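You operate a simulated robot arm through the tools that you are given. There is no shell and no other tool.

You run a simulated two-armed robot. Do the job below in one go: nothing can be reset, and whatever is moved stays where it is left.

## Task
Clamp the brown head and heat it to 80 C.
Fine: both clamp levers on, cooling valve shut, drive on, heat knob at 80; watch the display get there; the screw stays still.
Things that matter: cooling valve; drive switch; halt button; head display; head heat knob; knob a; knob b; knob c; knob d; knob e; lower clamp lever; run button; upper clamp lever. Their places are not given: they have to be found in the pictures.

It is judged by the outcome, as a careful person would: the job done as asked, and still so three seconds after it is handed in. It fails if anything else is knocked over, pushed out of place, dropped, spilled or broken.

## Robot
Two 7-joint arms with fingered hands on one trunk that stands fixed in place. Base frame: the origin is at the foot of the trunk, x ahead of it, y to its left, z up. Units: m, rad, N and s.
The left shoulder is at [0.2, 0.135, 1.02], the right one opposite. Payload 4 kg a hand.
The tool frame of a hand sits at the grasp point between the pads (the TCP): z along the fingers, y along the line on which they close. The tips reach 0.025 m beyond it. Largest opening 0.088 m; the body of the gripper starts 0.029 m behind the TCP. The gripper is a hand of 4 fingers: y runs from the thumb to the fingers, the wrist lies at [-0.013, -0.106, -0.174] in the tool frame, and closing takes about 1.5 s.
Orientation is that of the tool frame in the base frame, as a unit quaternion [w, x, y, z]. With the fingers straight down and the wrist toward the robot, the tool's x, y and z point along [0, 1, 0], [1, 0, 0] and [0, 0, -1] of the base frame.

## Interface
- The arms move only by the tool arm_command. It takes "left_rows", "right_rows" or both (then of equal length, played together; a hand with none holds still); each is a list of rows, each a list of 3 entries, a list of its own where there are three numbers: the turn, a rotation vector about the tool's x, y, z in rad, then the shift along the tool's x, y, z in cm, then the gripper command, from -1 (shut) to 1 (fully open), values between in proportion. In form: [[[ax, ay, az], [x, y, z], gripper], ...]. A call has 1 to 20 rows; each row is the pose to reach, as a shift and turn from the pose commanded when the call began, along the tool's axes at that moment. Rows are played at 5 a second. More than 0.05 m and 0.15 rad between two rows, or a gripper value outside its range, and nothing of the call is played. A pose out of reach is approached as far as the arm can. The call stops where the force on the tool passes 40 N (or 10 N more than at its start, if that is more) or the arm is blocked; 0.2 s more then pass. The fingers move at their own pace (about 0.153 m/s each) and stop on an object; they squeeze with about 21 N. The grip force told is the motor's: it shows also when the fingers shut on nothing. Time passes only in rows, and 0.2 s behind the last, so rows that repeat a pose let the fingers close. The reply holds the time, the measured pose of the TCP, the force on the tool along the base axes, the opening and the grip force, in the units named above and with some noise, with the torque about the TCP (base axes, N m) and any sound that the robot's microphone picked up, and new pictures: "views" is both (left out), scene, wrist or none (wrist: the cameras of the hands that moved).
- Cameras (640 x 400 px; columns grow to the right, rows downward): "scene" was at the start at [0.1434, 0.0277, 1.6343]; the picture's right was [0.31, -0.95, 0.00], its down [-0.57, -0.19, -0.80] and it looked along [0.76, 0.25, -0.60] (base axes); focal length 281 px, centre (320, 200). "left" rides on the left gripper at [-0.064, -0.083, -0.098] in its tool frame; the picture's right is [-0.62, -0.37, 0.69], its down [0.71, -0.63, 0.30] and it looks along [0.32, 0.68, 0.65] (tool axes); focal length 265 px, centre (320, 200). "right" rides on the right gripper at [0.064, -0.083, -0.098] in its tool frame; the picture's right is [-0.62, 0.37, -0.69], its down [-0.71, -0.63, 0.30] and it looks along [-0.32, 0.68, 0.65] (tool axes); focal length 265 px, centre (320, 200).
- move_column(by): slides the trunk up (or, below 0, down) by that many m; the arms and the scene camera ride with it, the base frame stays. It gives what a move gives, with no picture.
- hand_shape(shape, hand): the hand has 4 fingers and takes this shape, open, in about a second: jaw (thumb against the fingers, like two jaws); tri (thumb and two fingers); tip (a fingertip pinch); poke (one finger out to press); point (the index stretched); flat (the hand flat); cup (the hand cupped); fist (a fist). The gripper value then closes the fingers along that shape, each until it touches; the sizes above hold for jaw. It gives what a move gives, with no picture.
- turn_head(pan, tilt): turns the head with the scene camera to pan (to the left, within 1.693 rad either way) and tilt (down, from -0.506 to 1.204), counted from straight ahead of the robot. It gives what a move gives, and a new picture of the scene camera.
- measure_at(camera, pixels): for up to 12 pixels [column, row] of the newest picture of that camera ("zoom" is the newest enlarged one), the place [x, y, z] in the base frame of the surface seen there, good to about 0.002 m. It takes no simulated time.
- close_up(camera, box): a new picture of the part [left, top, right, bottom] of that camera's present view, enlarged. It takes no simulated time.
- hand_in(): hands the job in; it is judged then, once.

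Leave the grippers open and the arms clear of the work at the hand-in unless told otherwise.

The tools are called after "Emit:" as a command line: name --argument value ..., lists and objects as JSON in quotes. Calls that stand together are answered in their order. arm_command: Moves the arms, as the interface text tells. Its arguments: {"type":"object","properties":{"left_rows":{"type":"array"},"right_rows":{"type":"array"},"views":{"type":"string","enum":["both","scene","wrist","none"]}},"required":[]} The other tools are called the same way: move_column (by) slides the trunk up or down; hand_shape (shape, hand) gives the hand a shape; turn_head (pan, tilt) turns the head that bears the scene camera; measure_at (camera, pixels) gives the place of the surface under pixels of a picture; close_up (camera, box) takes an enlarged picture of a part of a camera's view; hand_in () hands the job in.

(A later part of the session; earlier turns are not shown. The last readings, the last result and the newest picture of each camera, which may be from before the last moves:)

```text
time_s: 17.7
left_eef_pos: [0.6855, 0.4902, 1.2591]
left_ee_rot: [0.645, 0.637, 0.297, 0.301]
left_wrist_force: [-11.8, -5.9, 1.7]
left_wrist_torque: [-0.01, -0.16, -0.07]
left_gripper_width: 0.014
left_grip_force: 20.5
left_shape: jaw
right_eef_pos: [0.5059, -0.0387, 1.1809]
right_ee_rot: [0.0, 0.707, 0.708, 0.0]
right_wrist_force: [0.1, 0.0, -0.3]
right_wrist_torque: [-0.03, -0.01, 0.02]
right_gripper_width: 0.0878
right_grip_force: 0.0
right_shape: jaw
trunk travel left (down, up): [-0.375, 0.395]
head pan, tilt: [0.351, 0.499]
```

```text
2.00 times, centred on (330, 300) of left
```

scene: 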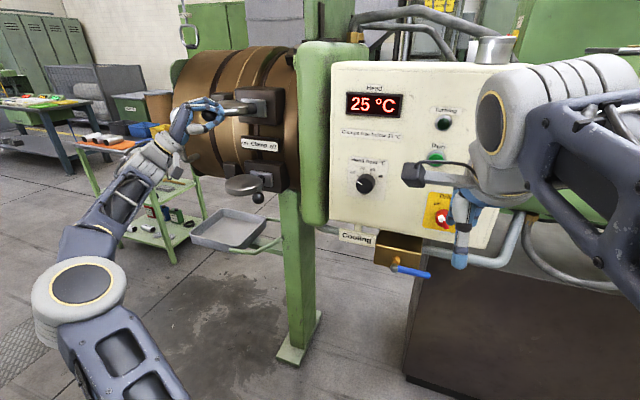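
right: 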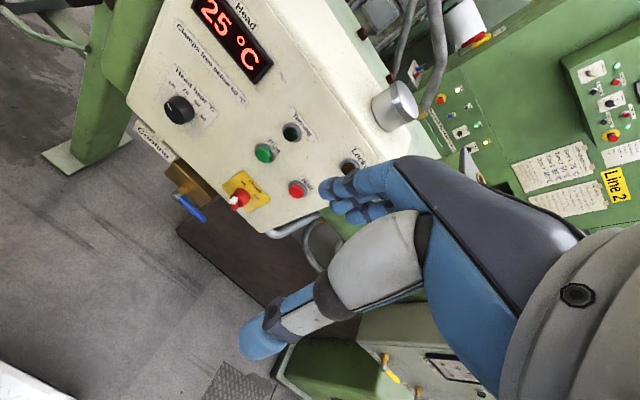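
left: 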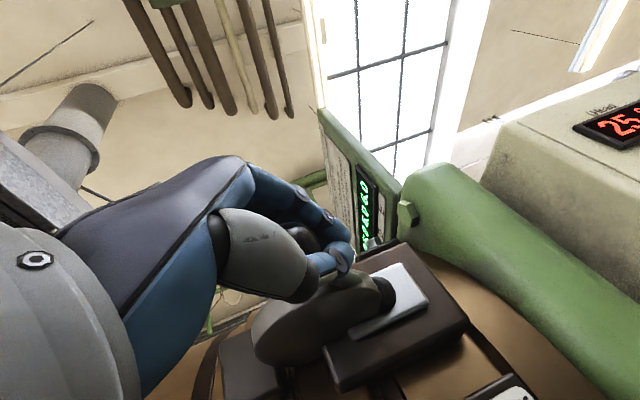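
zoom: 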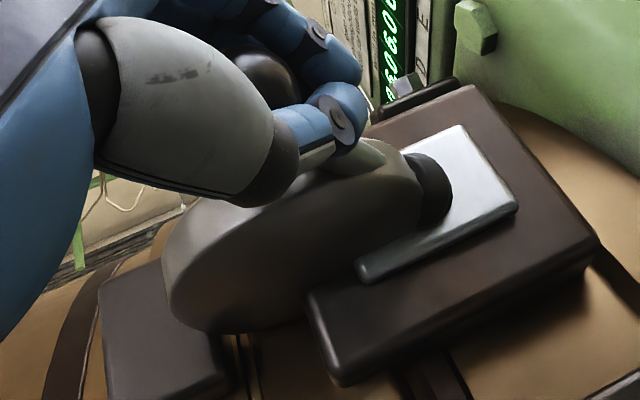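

The lever is past the middle and the disc is nearing its block. I'll push a bit further along the arc in small steps and watch the force.

Emit:
arm_command --left_rows '[[[0, -0.03, 0], [0.35, 0, -0.15], -1], [[0, -0.06, 0], [0.7, 0, -0.28], -1], [[0, -0.09, 0], [1.08, 0, -0.32], -1], [[0, -0.12, 0], [1.45, 0, -0.36], -1], [[0, -0.12, 0], [1.45, 0, -0.36], -1]]'

```text
time_s: 18.8
left_eef_pos: [0.6915, 0.4987, 1.2601]
left_ee_rot: [0.661, 0.657, 0.253, 0.26]
left_wrist_force: [-15.9, -21.3, -4.3]
left_wrist_torque: [-0.11, -0.05, 0.19]
left_gripper_width: 0.0166
left_grip_force: 21.4
left_shape: jaw
right_eef_pos: [0.5064, -0.0392, 1.1795]
right_ee_rot: [-0.001, 0.707, 0.707, 0.0]
right_wrist_force: [0.3, -0.1, -0.5]
right_wrist_torque: [0.0, 0.01, 0.03]
right_gripper_width: 0.0877
right_grip_force: 0.1
right_shape: jaw
trunk travel left (down, up): [-0.375, 0.395]
head pan, tilt: [0.351, 0.499]
stopped in row 5 (left hand): the force on the tool passed its limit at 40 N (the readings are from after the stop); the commanded pose is now the measured one
```

scene: 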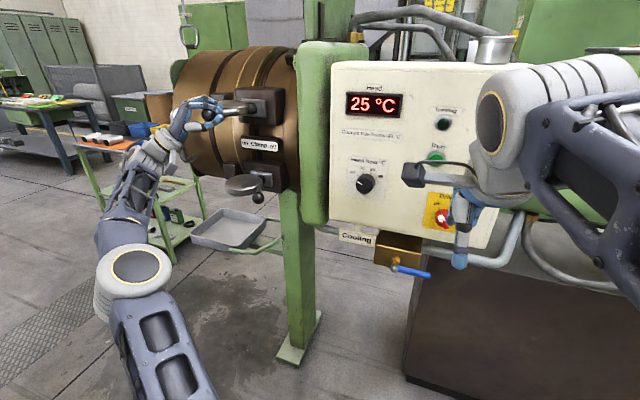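
left: 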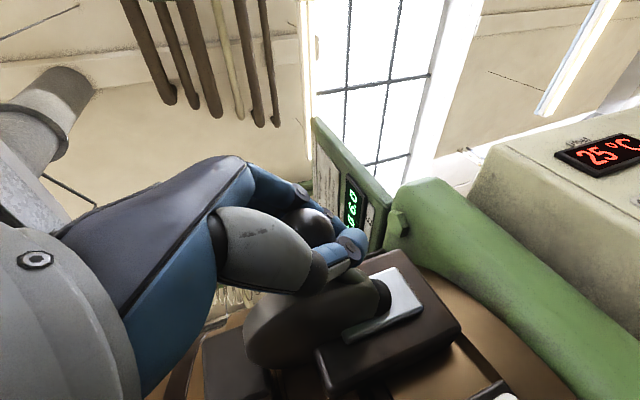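

The force rose to the limit with the ball at about [0.69, 0.50], i.e. roughly 60° of travel: the lever is at its stop on the "on" side. I'll open the hand and see whether it stays.

Emit:
arm_command --left_rows '[[[0, 0, 0], [0, 0, 0], -0.5], [[0, 0, 0], [0, 0, 0], 0.3], [[0, 0, 0], [0, 0, 0], 1], [[0, 0, 0], [0, 0, 0], 1], [[0, 0, 0], [0, 0, 0], 1], [[0, 0, 0], [0, 0, 0], 1]]'

Emit:
close_up --camera "scene" --box '[175, 75, 295, 205]'

```text
time_s: 20.2
left_eef_pos: [0.6918, 0.5021, 1.2588]
left_ee_rot: [0.661, 0.654, 0.257, 0.262]
left_wrist_force: [0.5, -0.7, -0.3]
left_wrist_torque: [0.03, 0.0, -0.01]
left_gripper_width: 0.0877
left_grip_force: 0.1
left_shape: jaw
right_eef_pos: [0.5071, -0.038, 1.1804]
right_ee_rot: [-0.001, 0.707, 0.707, 0.0]
right_wrist_force: [0.0, 0.3, 1.1]
right_wrist_torque: [0.03, -0.02, 0.0]
right_gripper_width: 0.0875
right_grip_force: 0.1
right_shape: jaw
trunk travel left (down, up): [-0.375, 0.395]
head pan, tilt: [0.351, 0.499]
```

scene: 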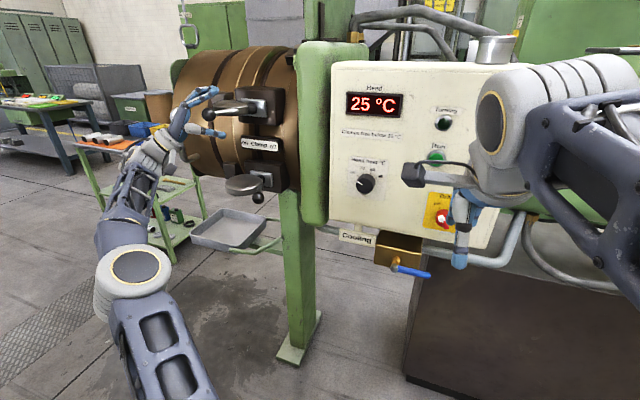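
left: 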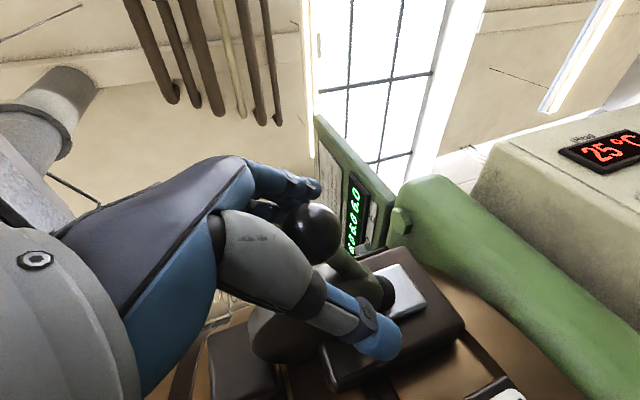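

```text
3.08 times, centred on (235, 140) of scene
```

zoom: 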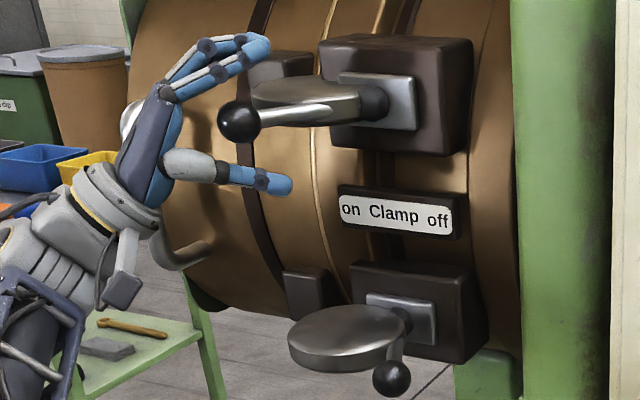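

Released; the lever stays at the left. I'll measure the ball now.

Emit:
measure_at --camera "zoom" --pixels '[[240, 122], [250, 118], [300, 115], [345, 108], [370, 104], [300, 95], [400, 372], [388, 378], [395, 350]]'

```text
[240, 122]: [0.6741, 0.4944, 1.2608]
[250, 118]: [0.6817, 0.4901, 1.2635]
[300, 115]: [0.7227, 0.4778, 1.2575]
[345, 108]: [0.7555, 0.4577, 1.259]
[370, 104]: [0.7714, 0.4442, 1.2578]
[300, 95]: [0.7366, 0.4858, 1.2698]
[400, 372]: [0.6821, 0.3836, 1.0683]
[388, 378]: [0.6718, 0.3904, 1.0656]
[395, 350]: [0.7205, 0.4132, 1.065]
```

The upper ball is now at about [0.69, 0.50] — on. I'll back the hand off, straighten it, and go in front of the lower ball (centre ≈[0.688, 0.393, 1.062]).

Emit:
arm_command --left_rows '[[[0, 0, 0], [0, 0, -4.0], 1], [[0, 0, 0], [0, 0, -8.0], 1], [[0, 0, 0], [0, 0, -11.0], 1], [[0, 0.117, 0], [-2.34, -2.8, -9.5], 1], [[0, 0.234, 0], [-4.69, -5.6, -8.03], 1], [[0, 0.351, 0], [-7.03, -8.4, -6.54], 1], [[0, 0.468, 0], [-9.37, -11.2, -5.06], 1], [[0, 0.585, 0], [-11.7, -14.0, -3.57], 1], [[0, 0.702, 0], [-14.06, -16.8, -2.09], 1], [[0, 0.819, 0], [-16.4, -19.6, -0.6], 1], [[0, 0.819, 0], [-16.4, -19.6, -0.6], 1]]'

```text
time_s: 22.6
left_eef_pos: [0.5708, 0.393, 1.0631]
left_ee_rot: [0.505, 0.495, 0.499, 0.5]
left_wrist_force: [0.2, -0.2, -0.4]
left_wrist_torque: [-0.01, -0.02, 0.03]
left_gripper_width: 0.088
left_grip_force: 0.0
left_shape: jaw
left hand out of reach, approached as far as the arm can: row 2, 3
right_eef_pos: [0.5064, -0.0375, 1.1804]
right_ee_rot: [0.0, 0.707, 0.707, 0.0]
right_wrist_force: [0.6, 0.4, -0.1]
right_wrist_torque: [0.02, 0.02, 0.01]
right_gripper_width: 0.0874
right_grip_force: 0.0
right_shape: jaw
trunk travel left (down, up): [-0.375, 0.395]
head pan, tilt: [0.351, 0.499]
```

scene: 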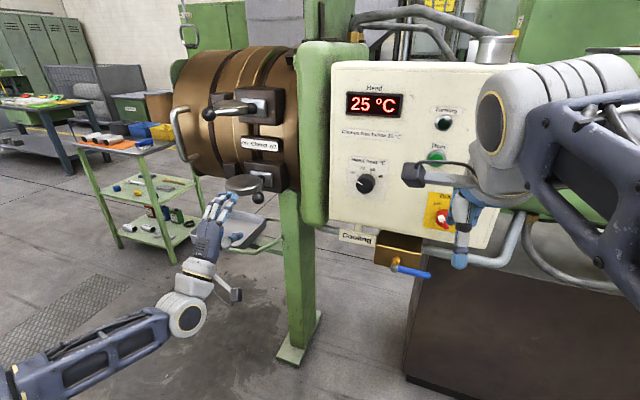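
left: 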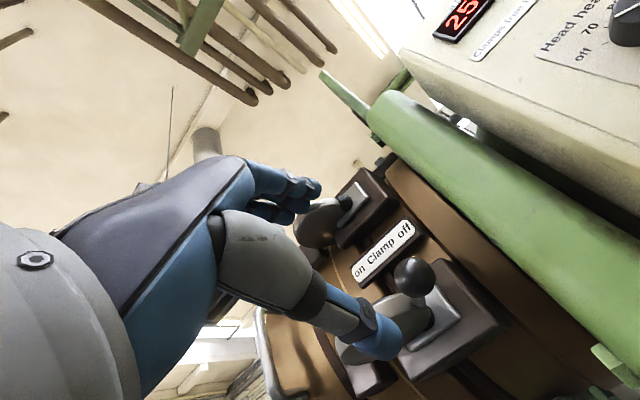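

The lower ball is at (413,277) in the left view. I'll measure it.

Emit:
measure_at --camera "left" --pixels '[[413, 277], [404, 267], [424, 286], [397, 280], [430, 274], [418, 297], [430, 315], [375, 322], [352, 350]]'

```text
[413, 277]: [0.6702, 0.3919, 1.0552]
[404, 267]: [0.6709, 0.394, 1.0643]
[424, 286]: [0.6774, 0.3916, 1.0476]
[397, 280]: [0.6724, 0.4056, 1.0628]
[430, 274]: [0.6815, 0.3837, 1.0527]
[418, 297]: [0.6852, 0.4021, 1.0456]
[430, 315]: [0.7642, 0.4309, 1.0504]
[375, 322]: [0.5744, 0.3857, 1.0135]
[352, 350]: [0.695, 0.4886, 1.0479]
```

Lower ball centre ≈[0.687, 0.396, 1.061]. I'll advance onto it.

Emit:
arm_command --left_rows '[[[0, 0, 0], [0.2, -0.2, 2.4], 1], [[0, 0, 0], [0.2, -0.2, 4.8], 1], [[0, 0, 0], [0.2, -0.2, 7.2], 1], [[0, 0, 0], [0.2, -0.2, 9.6], 1], [[0, 0, 0], [0.2, -0.2, 11.5], 1], [[0, 0, 0], [0.2, -0.2, 11.5], 1]]'

```text
time_s: 24.0
left_eef_pos: [0.6841, 0.3955, 1.063]
left_ee_rot: [0.504, 0.497, 0.499, 0.5]
left_wrist_force: [0.4, -0.6, 0.3]
left_wrist_torque: [-0.01, -0.02, 0.01]
left_gripper_width: 0.0878
left_grip_force: 0.0
left_shape: jaw
right_eef_pos: [0.5072, -0.0393, 1.1811]
right_ee_rot: [0.0, 0.707, 0.707, 0.0]
right_wrist_force: [0.1, 0.0, 0.1]
right_wrist_torque: [-0.04, -0.02, -0.02]
right_gripper_width: 0.0875
right_grip_force: 0.1
right_shape: jaw
trunk travel left (down, up): [-0.375, 0.395]
head pan, tilt: [0.351, 0.499]
```

scene: 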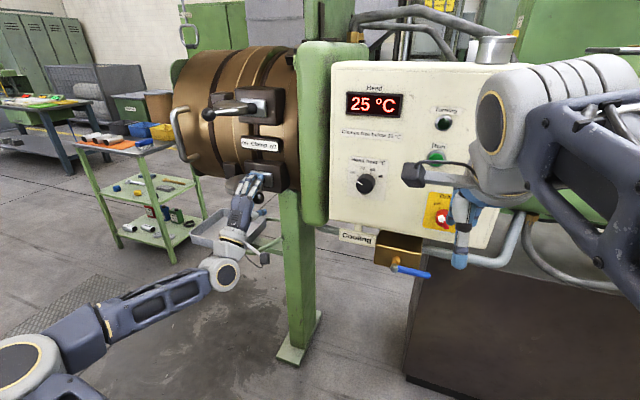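
left: 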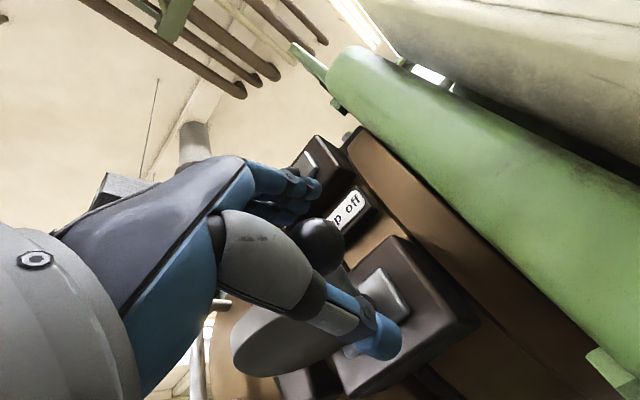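

The ball is at (315,243), between thumb and fingers. I'll close on it and carry it along the same arc as the upper one, most of the way.

Emit:
arm_command --left_rows '[[[0, 0, 0], [0, 0, 0], 0], [[0, 0, 0], [0, 0, 0], -0.5], [[0, 0, 0], [0, 0, 0], -1], [[0, 0, 0], [0, 0, 0], -1], [[0, 0, 0], [0, 0, 0], -1], [[0, 0, 0], [0, 0, 0], -1], [[0, 0, 0], [0, 0, 0], -1], [[0, -0.055, 0], [0.63, 0, -0.29], -1], [[0, -0.11, 0], [1.31, 0, -0.56], -1], [[0, -0.165, 0], [2.02, 0, -0.77], -1], [[0, -0.22, 0], [2.73, 0, -0.94], -1], [[0, -0.275, 0], [3.46, 0, -1.05], -1], [[0, -0.33, 0], [4.19, 0, -1.12], -1], [[0, -0.385, 0], [4.92, 0, -1.13], -1], [[0, -0.44, 0], [5.66, 0, -1.09], -1], [[0, -0.495, 0], [6.39, 0, -1.0], -1], [[0, -0.55, 0], [7.11, 0, -0.86], -1], [[0, -0.605, 0], [7.82, 0, -0.67], -1], [[0, -0.605, 0], [7.82, 0, -0.67], -1]]'

```text
time_s: 28.0
left_eef_pos: [0.6787, 0.4743, 1.0613]
left_ee_rot: [0.631, 0.622, 0.326, 0.33]
left_wrist_force: [-8.8, 1.8, -3.9]
left_wrist_torque: [0.01, -0.12, 0.0]
left_gripper_width: 0.0175
left_grip_force: 20.6
left_shape: jaw
right_eef_pos: [0.508, -0.0378, 1.181]
right_ee_rot: [0.0, 0.707, 0.707, 0.0]
right_wrist_force: [0.2, 0.9, -0.8]
right_wrist_torque: [0.0, -0.02, -0.02]
right_gripper_width: 0.0878
right_grip_force: 0.1
right_shape: jaw
trunk travel left (down, up): [-0.375, 0.395]
head pan, tilt: [0.351, 0.499]
```

scene: 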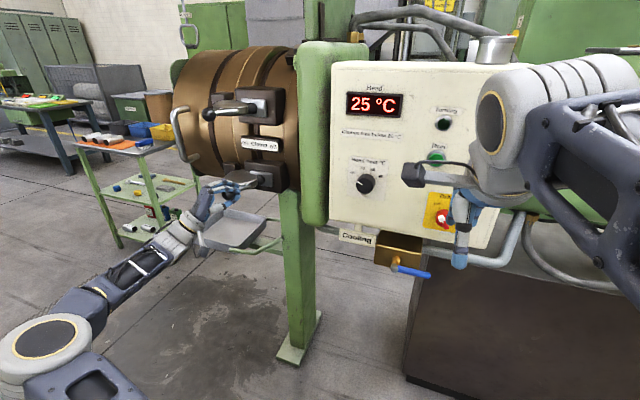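
left: 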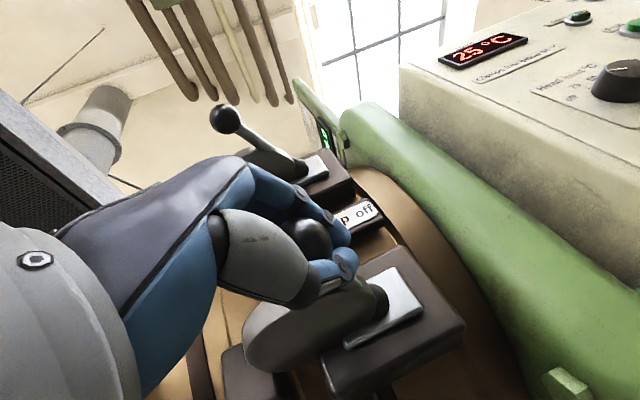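

Smooth so far (ball at y≈0.474). I'll continue to the stop on the "on" side in small steps.

Emit:
arm_command --left_rows '[[[0, -0.02, 0], [0.35, 0, -0.12], -1], [[0, -0.04, 0], [0.7, 0, -0.23], -1], [[0, -0.06, 0], [1.07, 0, -0.31], -1], [[0, -0.08, 0], [1.43, 0, -0.38], -1], [[0, -0.1, 0], [1.79, 0, -0.43], -1], [[0, -0.12, 0], [2.15, 0, -0.48], -1], [[0, -0.14, 0], [2.52, 0, -0.51], -1], [[0, -0.16, 0], [2.89, 0, -0.53], -1], [[0, -0.18, 0], [3.25, 0, -0.53], -1], [[0, -0.2, 0], [3.62, 0, -0.53], -1], [[0, -0.22, 0], [3.99, 0, -0.5], -1], [[0, -0.22, 0], [3.99, 0, -0.5], -1]]'

```text
time_s: 30.3
left_eef_pos: [0.6956, 0.5021, 1.0616]
left_ee_rot: [0.661, 0.656, 0.253, 0.26]
left_wrist_force: [-16.9, -15.7, -5.0]
left_wrist_torque: [-0.16, -0.11, 0.04]
left_gripper_width: 0.0169
left_grip_force: 20.9
left_shape: jaw
right_eef_pos: [0.5071, -0.0382, 1.1796]
right_ee_rot: [0.0, 0.707, 0.708, 0.0]
right_wrist_force: [0.5, 0.2, -0.1]
right_wrist_torque: [0.02, -0.01, -0.03]
right_gripper_width: 0.0875
right_grip_force: 0.1
right_shape: jaw
trunk travel left (down, up): [-0.375, 0.395]
head pan, tilt: [0.351, 0.499]
stopped in row 11 (left hand): the force on the tool passed its limit at 40 N (the readings are from after the stop); the commanded pose is now the measured one
```

scene: 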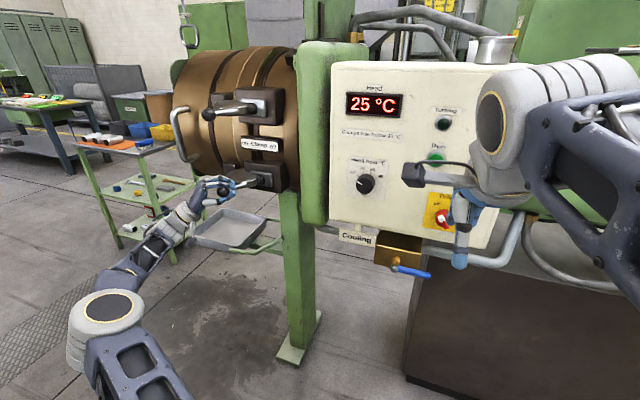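
left: 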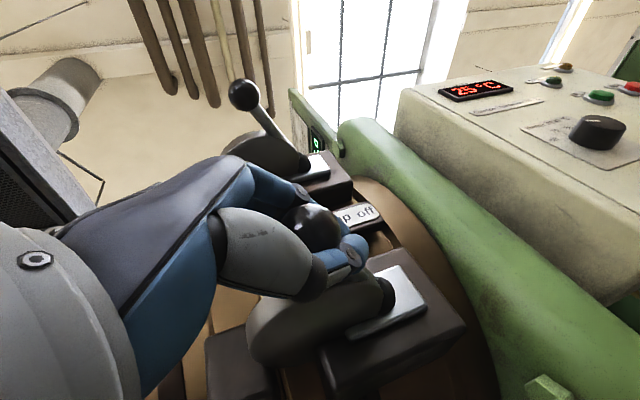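

The lower lever reached its stop too. I'll open and back the hand off about 12 cm.

Emit:
arm_command --left_rows '[[[0, 0, 0], [0, 0, 0], -0.5], [[0, 0, 0], [0, 0, 0], 0.3], [[0, 0, 0], [0, 0, 0], 1], [[0, 0, 0], [0, 0, 0], 1], [[0, 0, 0], [0, 0, 0], 1], [[0, 0, 0], [0, 0, -2], 1], [[0, 0, 0], [0, 0, -4], 1], [[0, 0, 0], [0, 0, -6], 1], [[0, 0.05, 0], [-2, 0, -8], 1], [[0, 0.1, 0], [-4, 0, -10], 1], [[0, 0.2, 0], [-6, 0, -11], 1], [[0, 0.3, 0], [-8, 0, -12], 1]]'

Emit:
close_up --camera "scene" --box '[175, 75, 295, 205]'

```text
time_s: 32.9
left_eef_pos: [0.5571, 0.5353, 1.06]
left_ee_rot: [0.615, 0.609, 0.353, 0.357]
left_wrist_force: [0.6, -0.1, 0.2]
left_wrist_torque: [0.0, -0.05, 0.01]
left_gripper_width: 0.088
left_grip_force: 0.0
left_shape: jaw
right_eef_pos: [0.5071, -0.038, 1.18]
right_ee_rot: [0.0, 0.707, 0.707, 0.0]
right_wrist_force: [-0.1, -0.2, 0.1]
right_wrist_torque: [0.0, 0.0, 0.01]
right_gripper_width: 0.0876
right_grip_force: 0.0
right_shape: jaw
trunk travel left (down, up): [-0.375, 0.395]
head pan, tilt: [0.351, 0.499]
```

scene: 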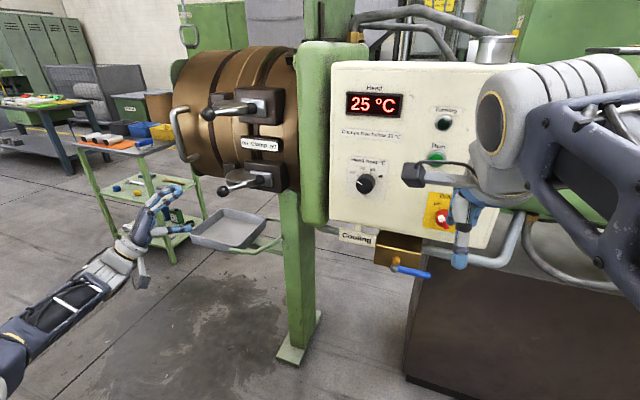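
left: 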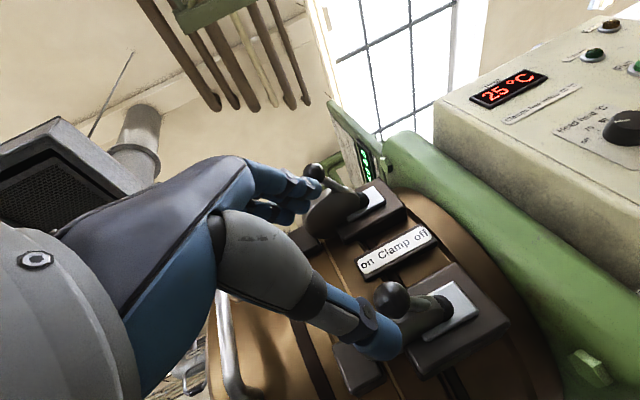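

```text
3.08 times, centred on (235, 140) of scene
```

zoom: 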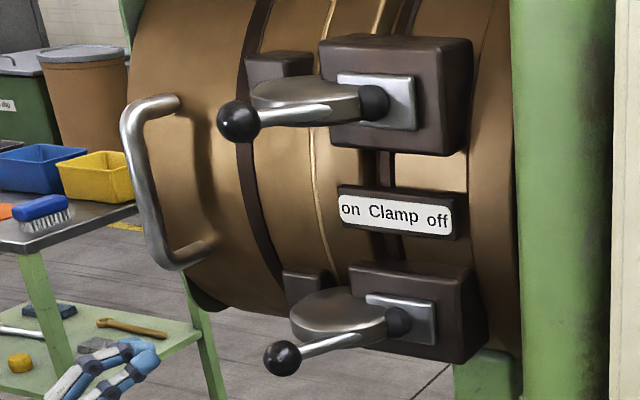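

Both levers now point left, on. I'll measure both balls for equality, and look at the "Locked" lamp and the panel.

Emit:
measure_at --camera "zoom" --pixels '[[240, 122], [283, 357], [300, 113], [345, 345], [370, 104], [400, 320]]'

Emit:
close_up --camera "right" --box '[0, 0, 640, 400]'

```text
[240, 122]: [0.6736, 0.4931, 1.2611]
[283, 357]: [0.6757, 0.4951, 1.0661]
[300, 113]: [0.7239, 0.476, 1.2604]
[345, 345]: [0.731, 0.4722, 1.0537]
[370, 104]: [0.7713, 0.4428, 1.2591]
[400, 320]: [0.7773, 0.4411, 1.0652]
```

```text
1.00 times, centred on (320, 200) of right (not enlarged: the box is as wide or as high as the picture)
```

zoom: 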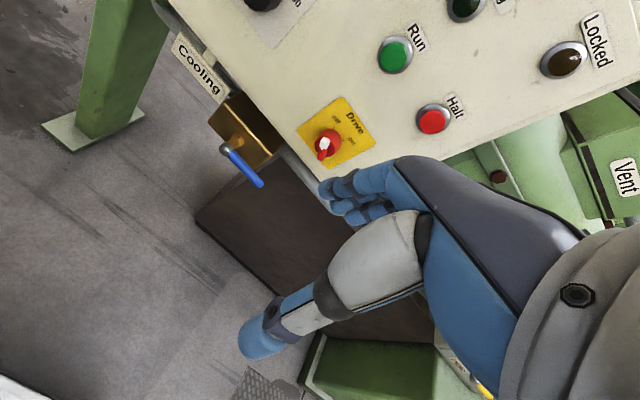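

Both levers match, both on. Next is the cooling valve. I'll zoom in on it and measure the stem and lever.

Emit:
close_up --camera "scene" --box '[365, 225, 445, 285]'

Emit:
measure_at --camera "zoom" --pixels '[[230, 320], [243, 280], [300, 310], [400, 345], [480, 360], [300, 345], [400, 355], [250, 210], [150, 250], [400, 290], [300, 130], [215, 325]]'

Emit:
measure_at --camera "right" --pixels '[[225, 148], [235, 158], [260, 182], [250, 175], [240, 140], [240, 120], [325, 145], [335, 130], [434, 120], [395, 55], [350, 120], [560, 60]]'

```text
6.67 times, centred on (405, 255) of scene
```

zoom: 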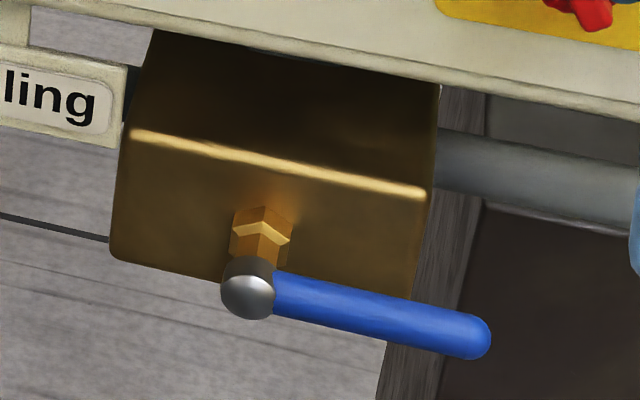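

```text
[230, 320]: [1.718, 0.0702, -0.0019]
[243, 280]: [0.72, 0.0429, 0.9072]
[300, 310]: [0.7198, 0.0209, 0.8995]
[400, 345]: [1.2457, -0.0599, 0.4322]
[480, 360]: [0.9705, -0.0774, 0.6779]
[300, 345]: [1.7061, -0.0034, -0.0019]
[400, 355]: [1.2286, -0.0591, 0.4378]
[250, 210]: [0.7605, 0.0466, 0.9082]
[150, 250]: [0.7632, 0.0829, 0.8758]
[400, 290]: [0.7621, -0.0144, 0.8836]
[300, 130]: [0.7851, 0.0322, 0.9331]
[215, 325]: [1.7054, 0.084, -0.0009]
```

```text
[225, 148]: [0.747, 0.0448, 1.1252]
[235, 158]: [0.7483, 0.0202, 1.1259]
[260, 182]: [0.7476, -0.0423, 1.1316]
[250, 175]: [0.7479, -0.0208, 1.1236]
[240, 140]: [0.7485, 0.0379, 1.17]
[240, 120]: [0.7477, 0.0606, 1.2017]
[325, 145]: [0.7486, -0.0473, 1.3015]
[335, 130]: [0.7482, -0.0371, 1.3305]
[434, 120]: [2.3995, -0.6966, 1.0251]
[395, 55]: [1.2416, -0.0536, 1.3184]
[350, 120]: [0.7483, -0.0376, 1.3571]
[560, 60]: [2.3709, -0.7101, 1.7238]
```

Some of those pixels fell just off the lever. I'll measure along its centre line again.

Emit:
close_up --camera "scene" --box '[365, 225, 445, 285]'

Emit:
measure_at --camera "zoom" --pixels '[[240, 275], [248, 290], [290, 295], [350, 307], [410, 322], [460, 335], [480, 337], [262, 225], [260, 260], [420, 240], [130, 200], [425, 190]]'

```text
6.67 times, centred on (405, 255) of scene
```

zoom: 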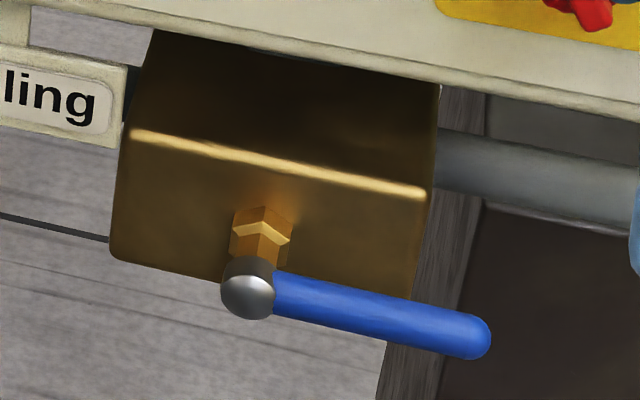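

```text
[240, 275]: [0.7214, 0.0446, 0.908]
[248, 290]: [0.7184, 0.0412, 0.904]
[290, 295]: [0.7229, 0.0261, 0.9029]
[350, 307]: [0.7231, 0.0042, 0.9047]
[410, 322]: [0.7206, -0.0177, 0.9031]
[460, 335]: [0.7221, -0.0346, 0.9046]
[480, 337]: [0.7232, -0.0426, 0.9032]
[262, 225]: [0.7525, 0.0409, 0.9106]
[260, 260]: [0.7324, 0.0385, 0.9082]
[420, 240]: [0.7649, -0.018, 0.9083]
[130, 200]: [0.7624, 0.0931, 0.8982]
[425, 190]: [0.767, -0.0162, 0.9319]
```

The valve stem is at about [0.727, 0.041, 0.902] with its axis along x; the blue lever runs right to y≈-0.045. The brass body front is at x≈0.763, leaving room for fingers. I'll bring the right hand into a 45° tilt first, moving a bit left and forward.

Emit:
arm_command --right_rows '[[[-0.131, 0, 0], [2.0, 1.9, 1.3], 1], [[-0.262, 0, 0], [3.9, 3.8, 2.7], 1], [[-0.393, 0, 0], [5.9, 5.7, 4.0], 1], [[-0.524, 0, 0], [7.9, 7.5, 5.3], 1], [[-0.655, 0, 0], [9.8, 9.4, 6.7], 1], [[-0.785, 0, 0], [11.8, 11.3, 8.0], 1], [[-0.785, 0, 0], [11.8, 11.3, 8.0], 1]]'

```text
time_s: 34.1
left_eef_pos: [0.5546, 0.5357, 1.0599]
left_ee_rot: [0.616, 0.609, 0.351, 0.356]
left_wrist_force: [0.7, -0.4, -0.5]
left_wrist_torque: [0.0, 0.01, 0.02]
left_gripper_width: 0.0878
left_grip_force: 0.1
left_shape: jaw
right_eef_pos: [0.5373, 0.1722, 1.0895]
right_ee_rot: [0.097, 0.567, 0.782, 0.241]
right_wrist_force: [0.3, 0.1, 0.5]
right_wrist_torque: [0.0, 0.05, -0.01]
right_gripper_width: 0.0878
right_grip_force: 0.0
right_shape: jaw
trunk travel left (down, up): [-0.375, 0.395]
head pan, tilt: [0.351, 0.499]
stopped in row 6 (right hand): the arm was blocked; the commanded pose is now the measured one
```

scene: 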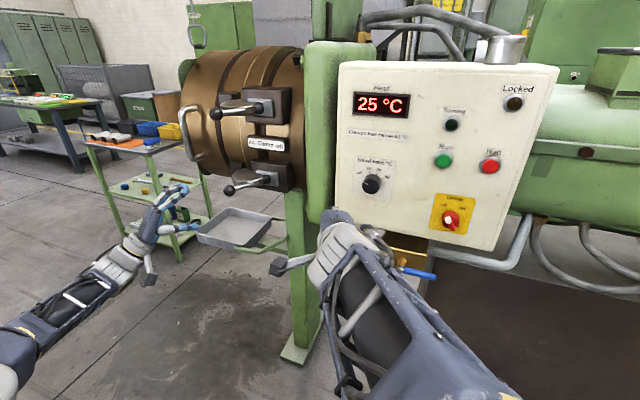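
right: 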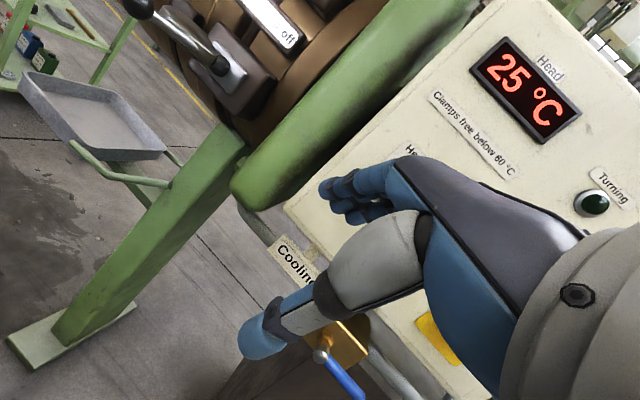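

The right arm hit a wrist limit out to the left. It should work better nearer its own side, so I'll move it to y≈-0.05, extend to x≈0.62, and level it to the 45° tilt.

Emit:
arm_command --right_rows '[[[0, 0, 0], [-3.9, 0.2, -0.2], 1], [[-0.03, -0.04, 0.02], [-7.9, 0.4, -0.5], 1], [[-0.07, -0.08, 0.05], [-11.8, 0.6, -0.8], 1], [[-0.13, -0.14, 0.09], [-15.8, 0.8, -1.0], 1], [[-0.18, -0.2, 0.13], [-19.7, 1.0, -1.3], 1], [[-0.24, -0.25, 0.17], [-23.7, 1.13, -1.5], 1], [[-0.291, -0.307, 0.205], [-23.7, 1.13, -1.5], 1], [[-0.291, -0.307, 0.205], [-23.7, 1.13, -1.5], 1]]'

```text
time_s: 35.9
left_eef_pos: [0.5552, 0.5356, 1.0595]
left_ee_rot: [0.615, 0.608, 0.352, 0.357]
left_wrist_force: [-0.3, -0.8, 0.5]
left_wrist_torque: [-0.01, 0.0, 0.01]
left_gripper_width: 0.0881
left_grip_force: 0.0
left_shape: jaw
right_eef_pos: [0.6195, -0.0502, 1.079]
right_ee_rot: [0.272, 0.653, 0.653, 0.272]
right_wrist_force: [-0.5, -0.3, 0.3]
right_wrist_torque: [0.01, -0.01, 0.02]
right_gripper_width: 0.0878
right_grip_force: 0.1
right_shape: jaw
trunk travel left (down, up): [-0.375, 0.395]
head pan, tilt: [0.351, 0.499]
```

scene: 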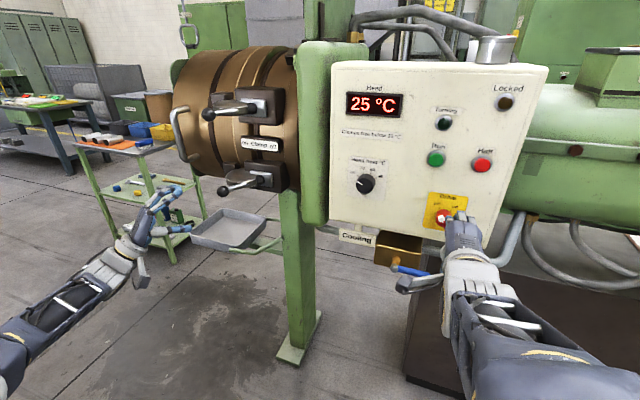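
right: 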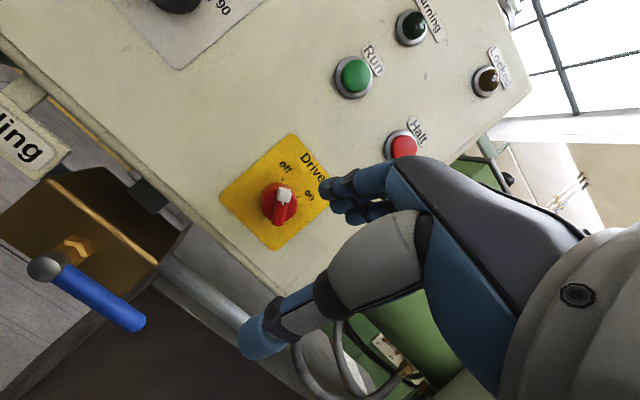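

Clean 45° pose in front of the panel. Now I'll rotate on to pointing straight forward while descending to z≈0.96.

Emit:
arm_command --right_rows '[[[-0.112, 0, 0], [0.4, -1.0, 1.4], 1], [[-0.224, 0, 0], [0.9, -2.0, 2.8], 1], [[-0.336, 0, 0], [1.3, -3.0, 4.2], 1], [[-0.449, 0, 0], [1.7, -4.0, 5.6], 1], [[-0.561, 0, 0], [2.1, -5.0, 7.0], 1], [[-0.673, 0, 0], [2.6, -6.0, 8.4], 1], [[-0.785, 0, 0], [3.0, -7.0, 9.8], 1], [[-0.785, 0, 0], [3.0, -7.0, 9.8], 1]]'

```text
time_s: 37.7
left_eef_pos: [0.5554, 0.5354, 1.0605]
left_ee_rot: [0.615, 0.608, 0.352, 0.357]
left_wrist_force: [-0.4, -0.4, 0.0]
left_wrist_torque: [0.0, -0.01, 0.02]
left_gripper_width: 0.0879
left_grip_force: 0.0
left_shape: jaw
right_eef_pos: [0.6447, -0.0237, 0.9573]
right_ee_rot: [0.449, 0.55, 0.548, 0.442]
right_wrist_force: [0.5, 0.3, 0.0]
right_wrist_torque: [0.0, 0.02, 0.05]
right_gripper_width: 0.088
right_grip_force: 0.1
right_shape: jaw
right hand out of reach, approached as far as the arm can: row 3, 4, 5, 6, 7, 8
trunk travel left (down, up): [-0.375, 0.395]
head pan, tilt: [0.351, 0.499]
```

scene: 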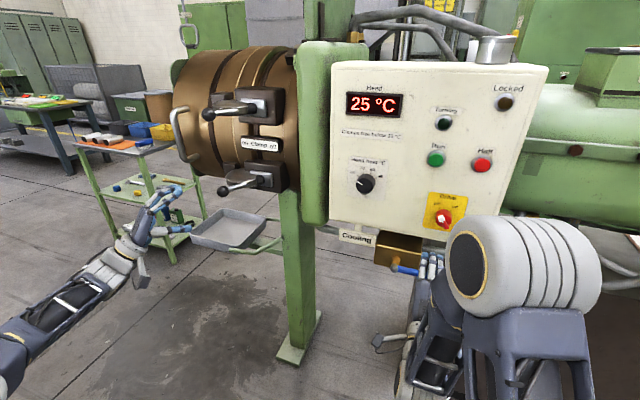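
right: 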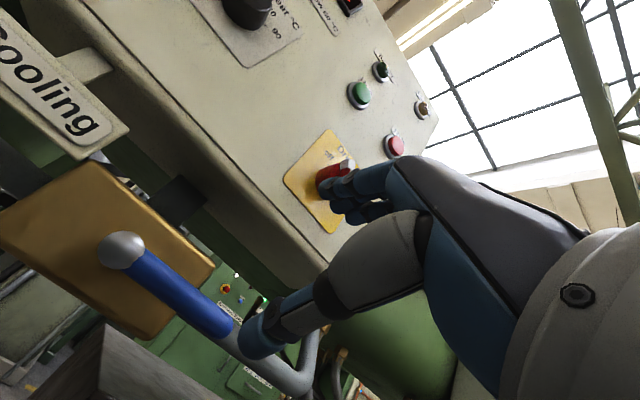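

The hand points forward with a 12° dip; the lever's blue end is at (230,325), just beyond the thumb. I'll make a small test shift to learn which axes the command now uses (2 cm along tool z).

Emit:
arm_command --right_rows '[[[0, 0, 0], [0, 0, 1.0], 1], [[0, 0, 0], [0, 0, 2.0], 1], [[0, 0, 0], [0, 0, 2.0], 1]]' --views "wrist"

```text
time_s: 38.5
left_eef_pos: [0.5556, 0.5371, 1.0608]
left_ee_rot: [0.615, 0.608, 0.352, 0.357]
left_wrist_force: [0.4, 0.2, -0.2]
left_wrist_torque: [0.01, 0.0, 0.02]
left_gripper_width: 0.0878
left_grip_force: 0.1
left_shape: jaw
right_eef_pos: [0.664, -0.0242, 0.9534]
right_ee_rot: [0.449, 0.55, 0.548, 0.441]
right_wrist_force: [0.4, -0.7, -0.3]
right_wrist_torque: [0.02, -0.01, -0.03]
right_gripper_width: 0.0881
right_grip_force: 0.1
right_shape: jaw
trunk travel left (down, up): [-0.375, 0.395]
head pan, tilt: [0.351, 0.499]
```

right: 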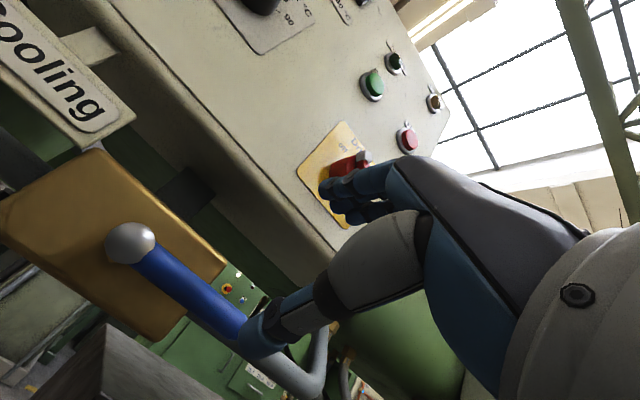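

The shift follows the measured tool axes. Now I'll go down so the thumb passes below the lever's height, then forward so the lever lies between thumb and fingers.

Emit:
arm_command --right_rows '[[[0, 0, 0], [0.2, -2.4, 0.5], 1], [[0, 0, 0], [0.43, -4.83, 1.02], 1], [[0, 0, 0], [0.43, -4.83, 1.02], 1], [[0, 0, 0], [0.43, -4.5, 2.7], 1], [[0, 0, 0], [0.43, -4.1, 4.3], 1], [[0, 0, 0], [0.43, -3.8, 5.9], 1], [[0, 0, 0], [0.43, -3.8, 5.9], 1]]'

```text
time_s: 40.1
left_eef_pos: [0.556, 0.5361, 1.0603]
left_ee_rot: [0.616, 0.608, 0.352, 0.357]
left_wrist_force: [-0.5, 0.4, -0.2]
left_wrist_torque: [0.02, -0.01, -0.02]
left_gripper_width: 0.0879
left_grip_force: 0.0
left_shape: jaw
right_eef_pos: [0.7135, -0.0188, 0.9036]
right_ee_rot: [0.449, 0.55, 0.548, 0.442]
right_wrist_force: [0.2, 0.0, 0.2]
right_wrist_torque: [0.02, 0.02, 0.01]
right_gripper_width: 0.0876
right_grip_force: 0.0
right_shape: jaw
trunk travel left (down, up): [-0.375, 0.395]
head pan, tilt: [0.351, 0.499]
```

scene: 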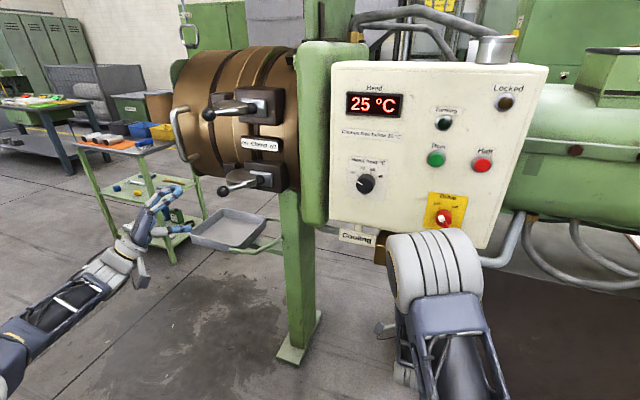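
right: 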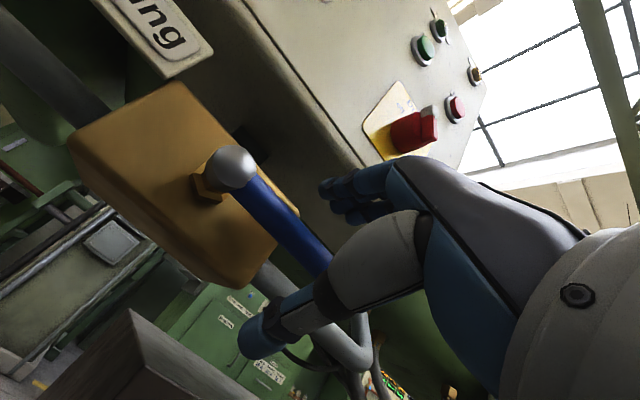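

The blue lever passes between fingers and thumb at about (310,242), right at the grasp point. I'll close on it.

Emit:
arm_command --right_rows '[[[0, 0, 0], [0, 0, 0], 0.3], [[0, 0, 0], [0, 0, 0], -0.3], [[0, 0, 0], [0, 0, 0], -1], [[0, 0, 0], [0, 0, 0], -1], [[0, 0, 0], [0, 0, 0], -1], [[0, 0, 0], [0, 0, 0], -1], [[0, 0, 0], [0, 0, 0], -1]]'

```text
time_s: 41.7
left_eef_pos: [0.5551, 0.5372, 1.0596]
left_ee_rot: [0.615, 0.608, 0.353, 0.357]
left_wrist_force: [-0.3, -0.2, -0.2]
left_wrist_torque: [0.0, 0.0, -0.01]
left_gripper_width: 0.088
left_grip_force: 0.1
left_shape: jaw
right_eef_pos: [0.7141, -0.0195, 0.9041]
right_ee_rot: [0.449, 0.55, 0.549, 0.442]
right_wrist_force: [9.8, -0.5, -0.1]
right_wrist_torque: [-0.08, -0.04, -0.03]
right_gripper_width: 0.01
right_grip_force: 21.1
right_shape: jaw
trunk travel left (down, up): [-0.375, 0.395]
head pan, tilt: [0.351, 0.499]
```

scene: 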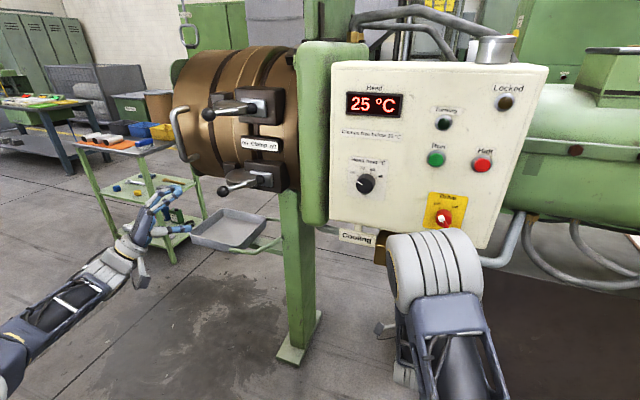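
right: 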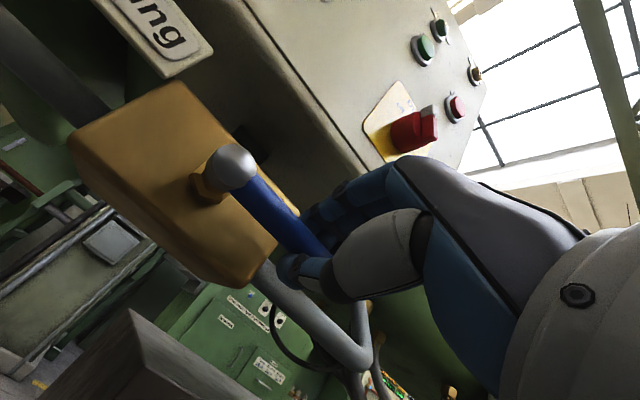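

The lever is gripped. I'll start a small test turn: lever end downward about the stem axis, rolling the hand with it (0.3 rad).

Emit:
arm_command --right_rows '[[[0.0, 0.01, 0.049], [0.01, -0.3, 0.06], -1], [[0.001, 0.021, 0.098], [0.03, -0.59, 0.12], -1], [[0.001, 0.031, 0.147], [0.08, -0.88, 0.18], -1], [[0.002, 0.041, 0.196], [0.13, -1.175, 0.25], -1], [[0.002, 0.051, 0.245], [0.2, -1.46, 0.3], -1], [[0.003, 0.062, 0.293], [0.28, -1.75, 0.36], -1], [[0.003, 0.062, 0.293], [0.28, -1.75, 0.36], -1]]'

```text
time_s: 43.3
left_eef_pos: [0.5552, 0.5373, 1.0605]
left_ee_rot: [0.616, 0.608, 0.352, 0.357]
left_wrist_force: [0.0, -0.1, 0.5]
left_wrist_torque: [0.02, -0.02, 0.0]
left_gripper_width: 0.0877
left_grip_force: 0.1
left_shape: jaw
right_eef_pos: [0.7131, -0.0171, 0.8873]
right_ee_rot: [0.363, 0.609, 0.475, 0.521]
right_wrist_force: [14.4, -1.7, 32.3]
right_wrist_torque: [-0.31, -0.55, 0.11]
right_gripper_width: 0.0108
right_grip_force: 20.8
right_shape: jaw
trunk travel left (down, up): [-0.375, 0.395]
head pan, tilt: [0.351, 0.499]
```

scene: 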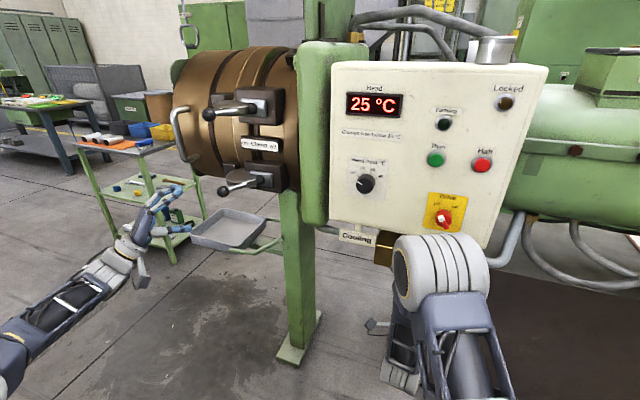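
right: 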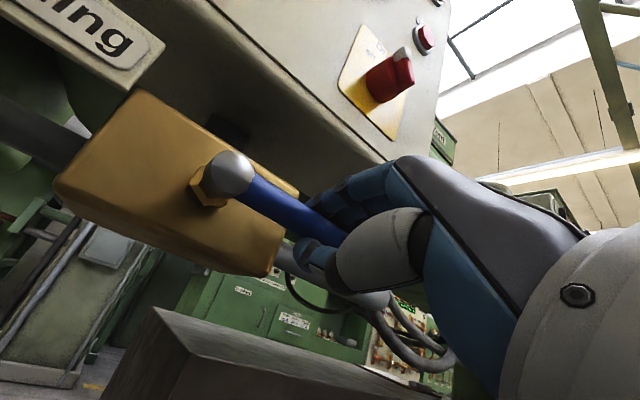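

The resistance rose to 32 N and the lever did not turn relative to the brass body, so downward is a stop. I'll go back to horizontal and try upward (lever end up), again in small steps.

Emit:
arm_command --right_rows '[[[-0.001, -0.02, -0.098], [0.03, 0.6, -0.12], -1], [[-0.001, -0.04, -0.196], [0.12, 1.18, -0.24], -1], [[-0.002, -0.06, -0.294], [0.26, 1.76, -0.36], -1], [[-0.002, -0.08, -0.392], [0.46, 2.31, -0.47], -1], [[-0.003, -0.1, -0.49], [0.72, 2.85, -0.58], -1], [[-0.004, -0.12, -0.588], [1.04, 3.36, -0.69], -1], [[-0.004, -0.12, -0.588], [1.04, 3.36, -0.69], -1]]'

```text
time_s: 44.9
left_eef_pos: [0.5558, 0.5359, 1.0594]
left_ee_rot: [0.616, 0.608, 0.352, 0.357]
left_wrist_force: [1.3, -0.2, 0.1]
left_wrist_torque: [0.0, 0.01, 0.03]
left_gripper_width: 0.088
left_grip_force: 0.0
left_shape: jaw
right_eef_pos: [0.7145, -0.0165, 0.9219]
right_ee_rot: [0.525, 0.475, 0.61, 0.355]
right_wrist_force: [15.7, 2.5, -3.2]
right_wrist_torque: [-0.02, 0.17, 0.14]
right_gripper_width: 0.0088
right_grip_force: 20.7
right_shape: jaw
trunk travel left (down, up): [-0.375, 0.395]
head pan, tilt: [0.351, 0.499]
```

scene: 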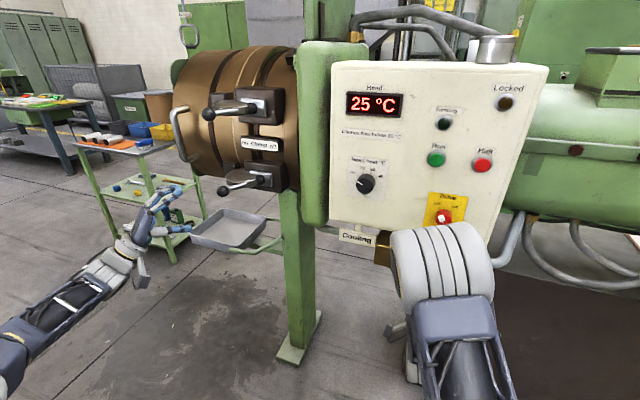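
right: 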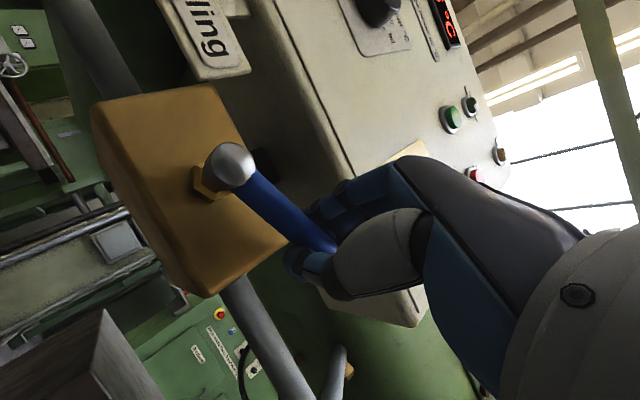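

Upward moves freely, so that's the closing direction. I'll continue the arc upward with the hand rolling along.

Emit:
arm_command --right_rows '[[[0, -0.021, -0.098], [0.03, 0.59, -0.12], -1], [[-0.001, -0.041, -0.196], [0.11, 1.17, -0.25], -1], [[-0.001, -0.062, -0.293], [0.26, 1.75, -0.37], -1], [[-0.002, -0.083, -0.391], [0.46, 2.31, -0.49], -1], [[-0.002, -0.103, -0.489], [0.72, 2.84, -0.6], -1], [[-0.002, -0.124, -0.587], [1.02, 3.35, -0.71], -1], [[-0.003, -0.145, -0.684], [1.39, 3.82, -0.8], -1], [[-0.003, -0.145, -0.684], [1.39, 3.82, -0.8], -1]]'

```text
time_s: 46.7
left_eef_pos: [0.5559, 0.5363, 1.059]
left_ee_rot: [0.614, 0.608, 0.354, 0.357]
left_wrist_force: [-0.2, 1.1, 1.1]
left_wrist_torque: [0.0, 0.02, 0.05]
left_gripper_width: 0.088
left_grip_force: 0.1
left_shape: jaw
right_eef_pos: [0.7145, 0.0078, 0.9532]
right_ee_rot: [0.656, 0.266, 0.695, 0.124]
right_wrist_force: [12.9, 3.0, -11.7]
right_wrist_torque: [-0.1, 0.33, 0.07]
right_gripper_width: 0.0088
right_grip_force: 21.6
right_shape: jaw
trunk travel left (down, up): [-0.375, 0.395]
head pan, tilt: [0.351, 0.499]
```

scene: 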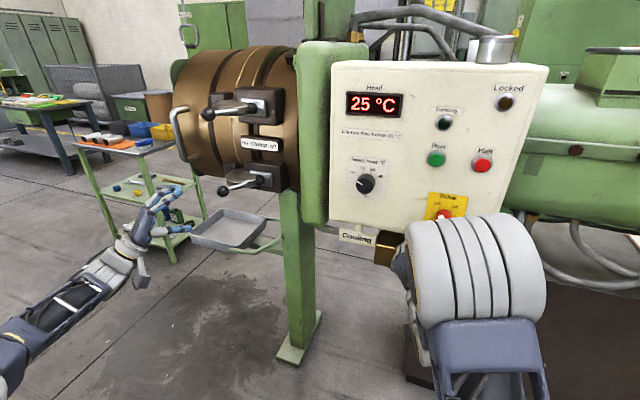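
right: 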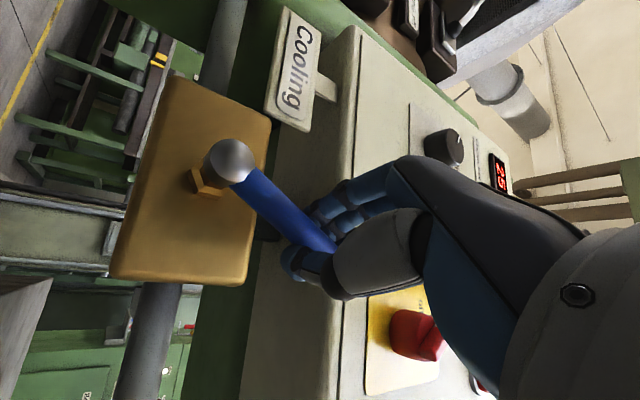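

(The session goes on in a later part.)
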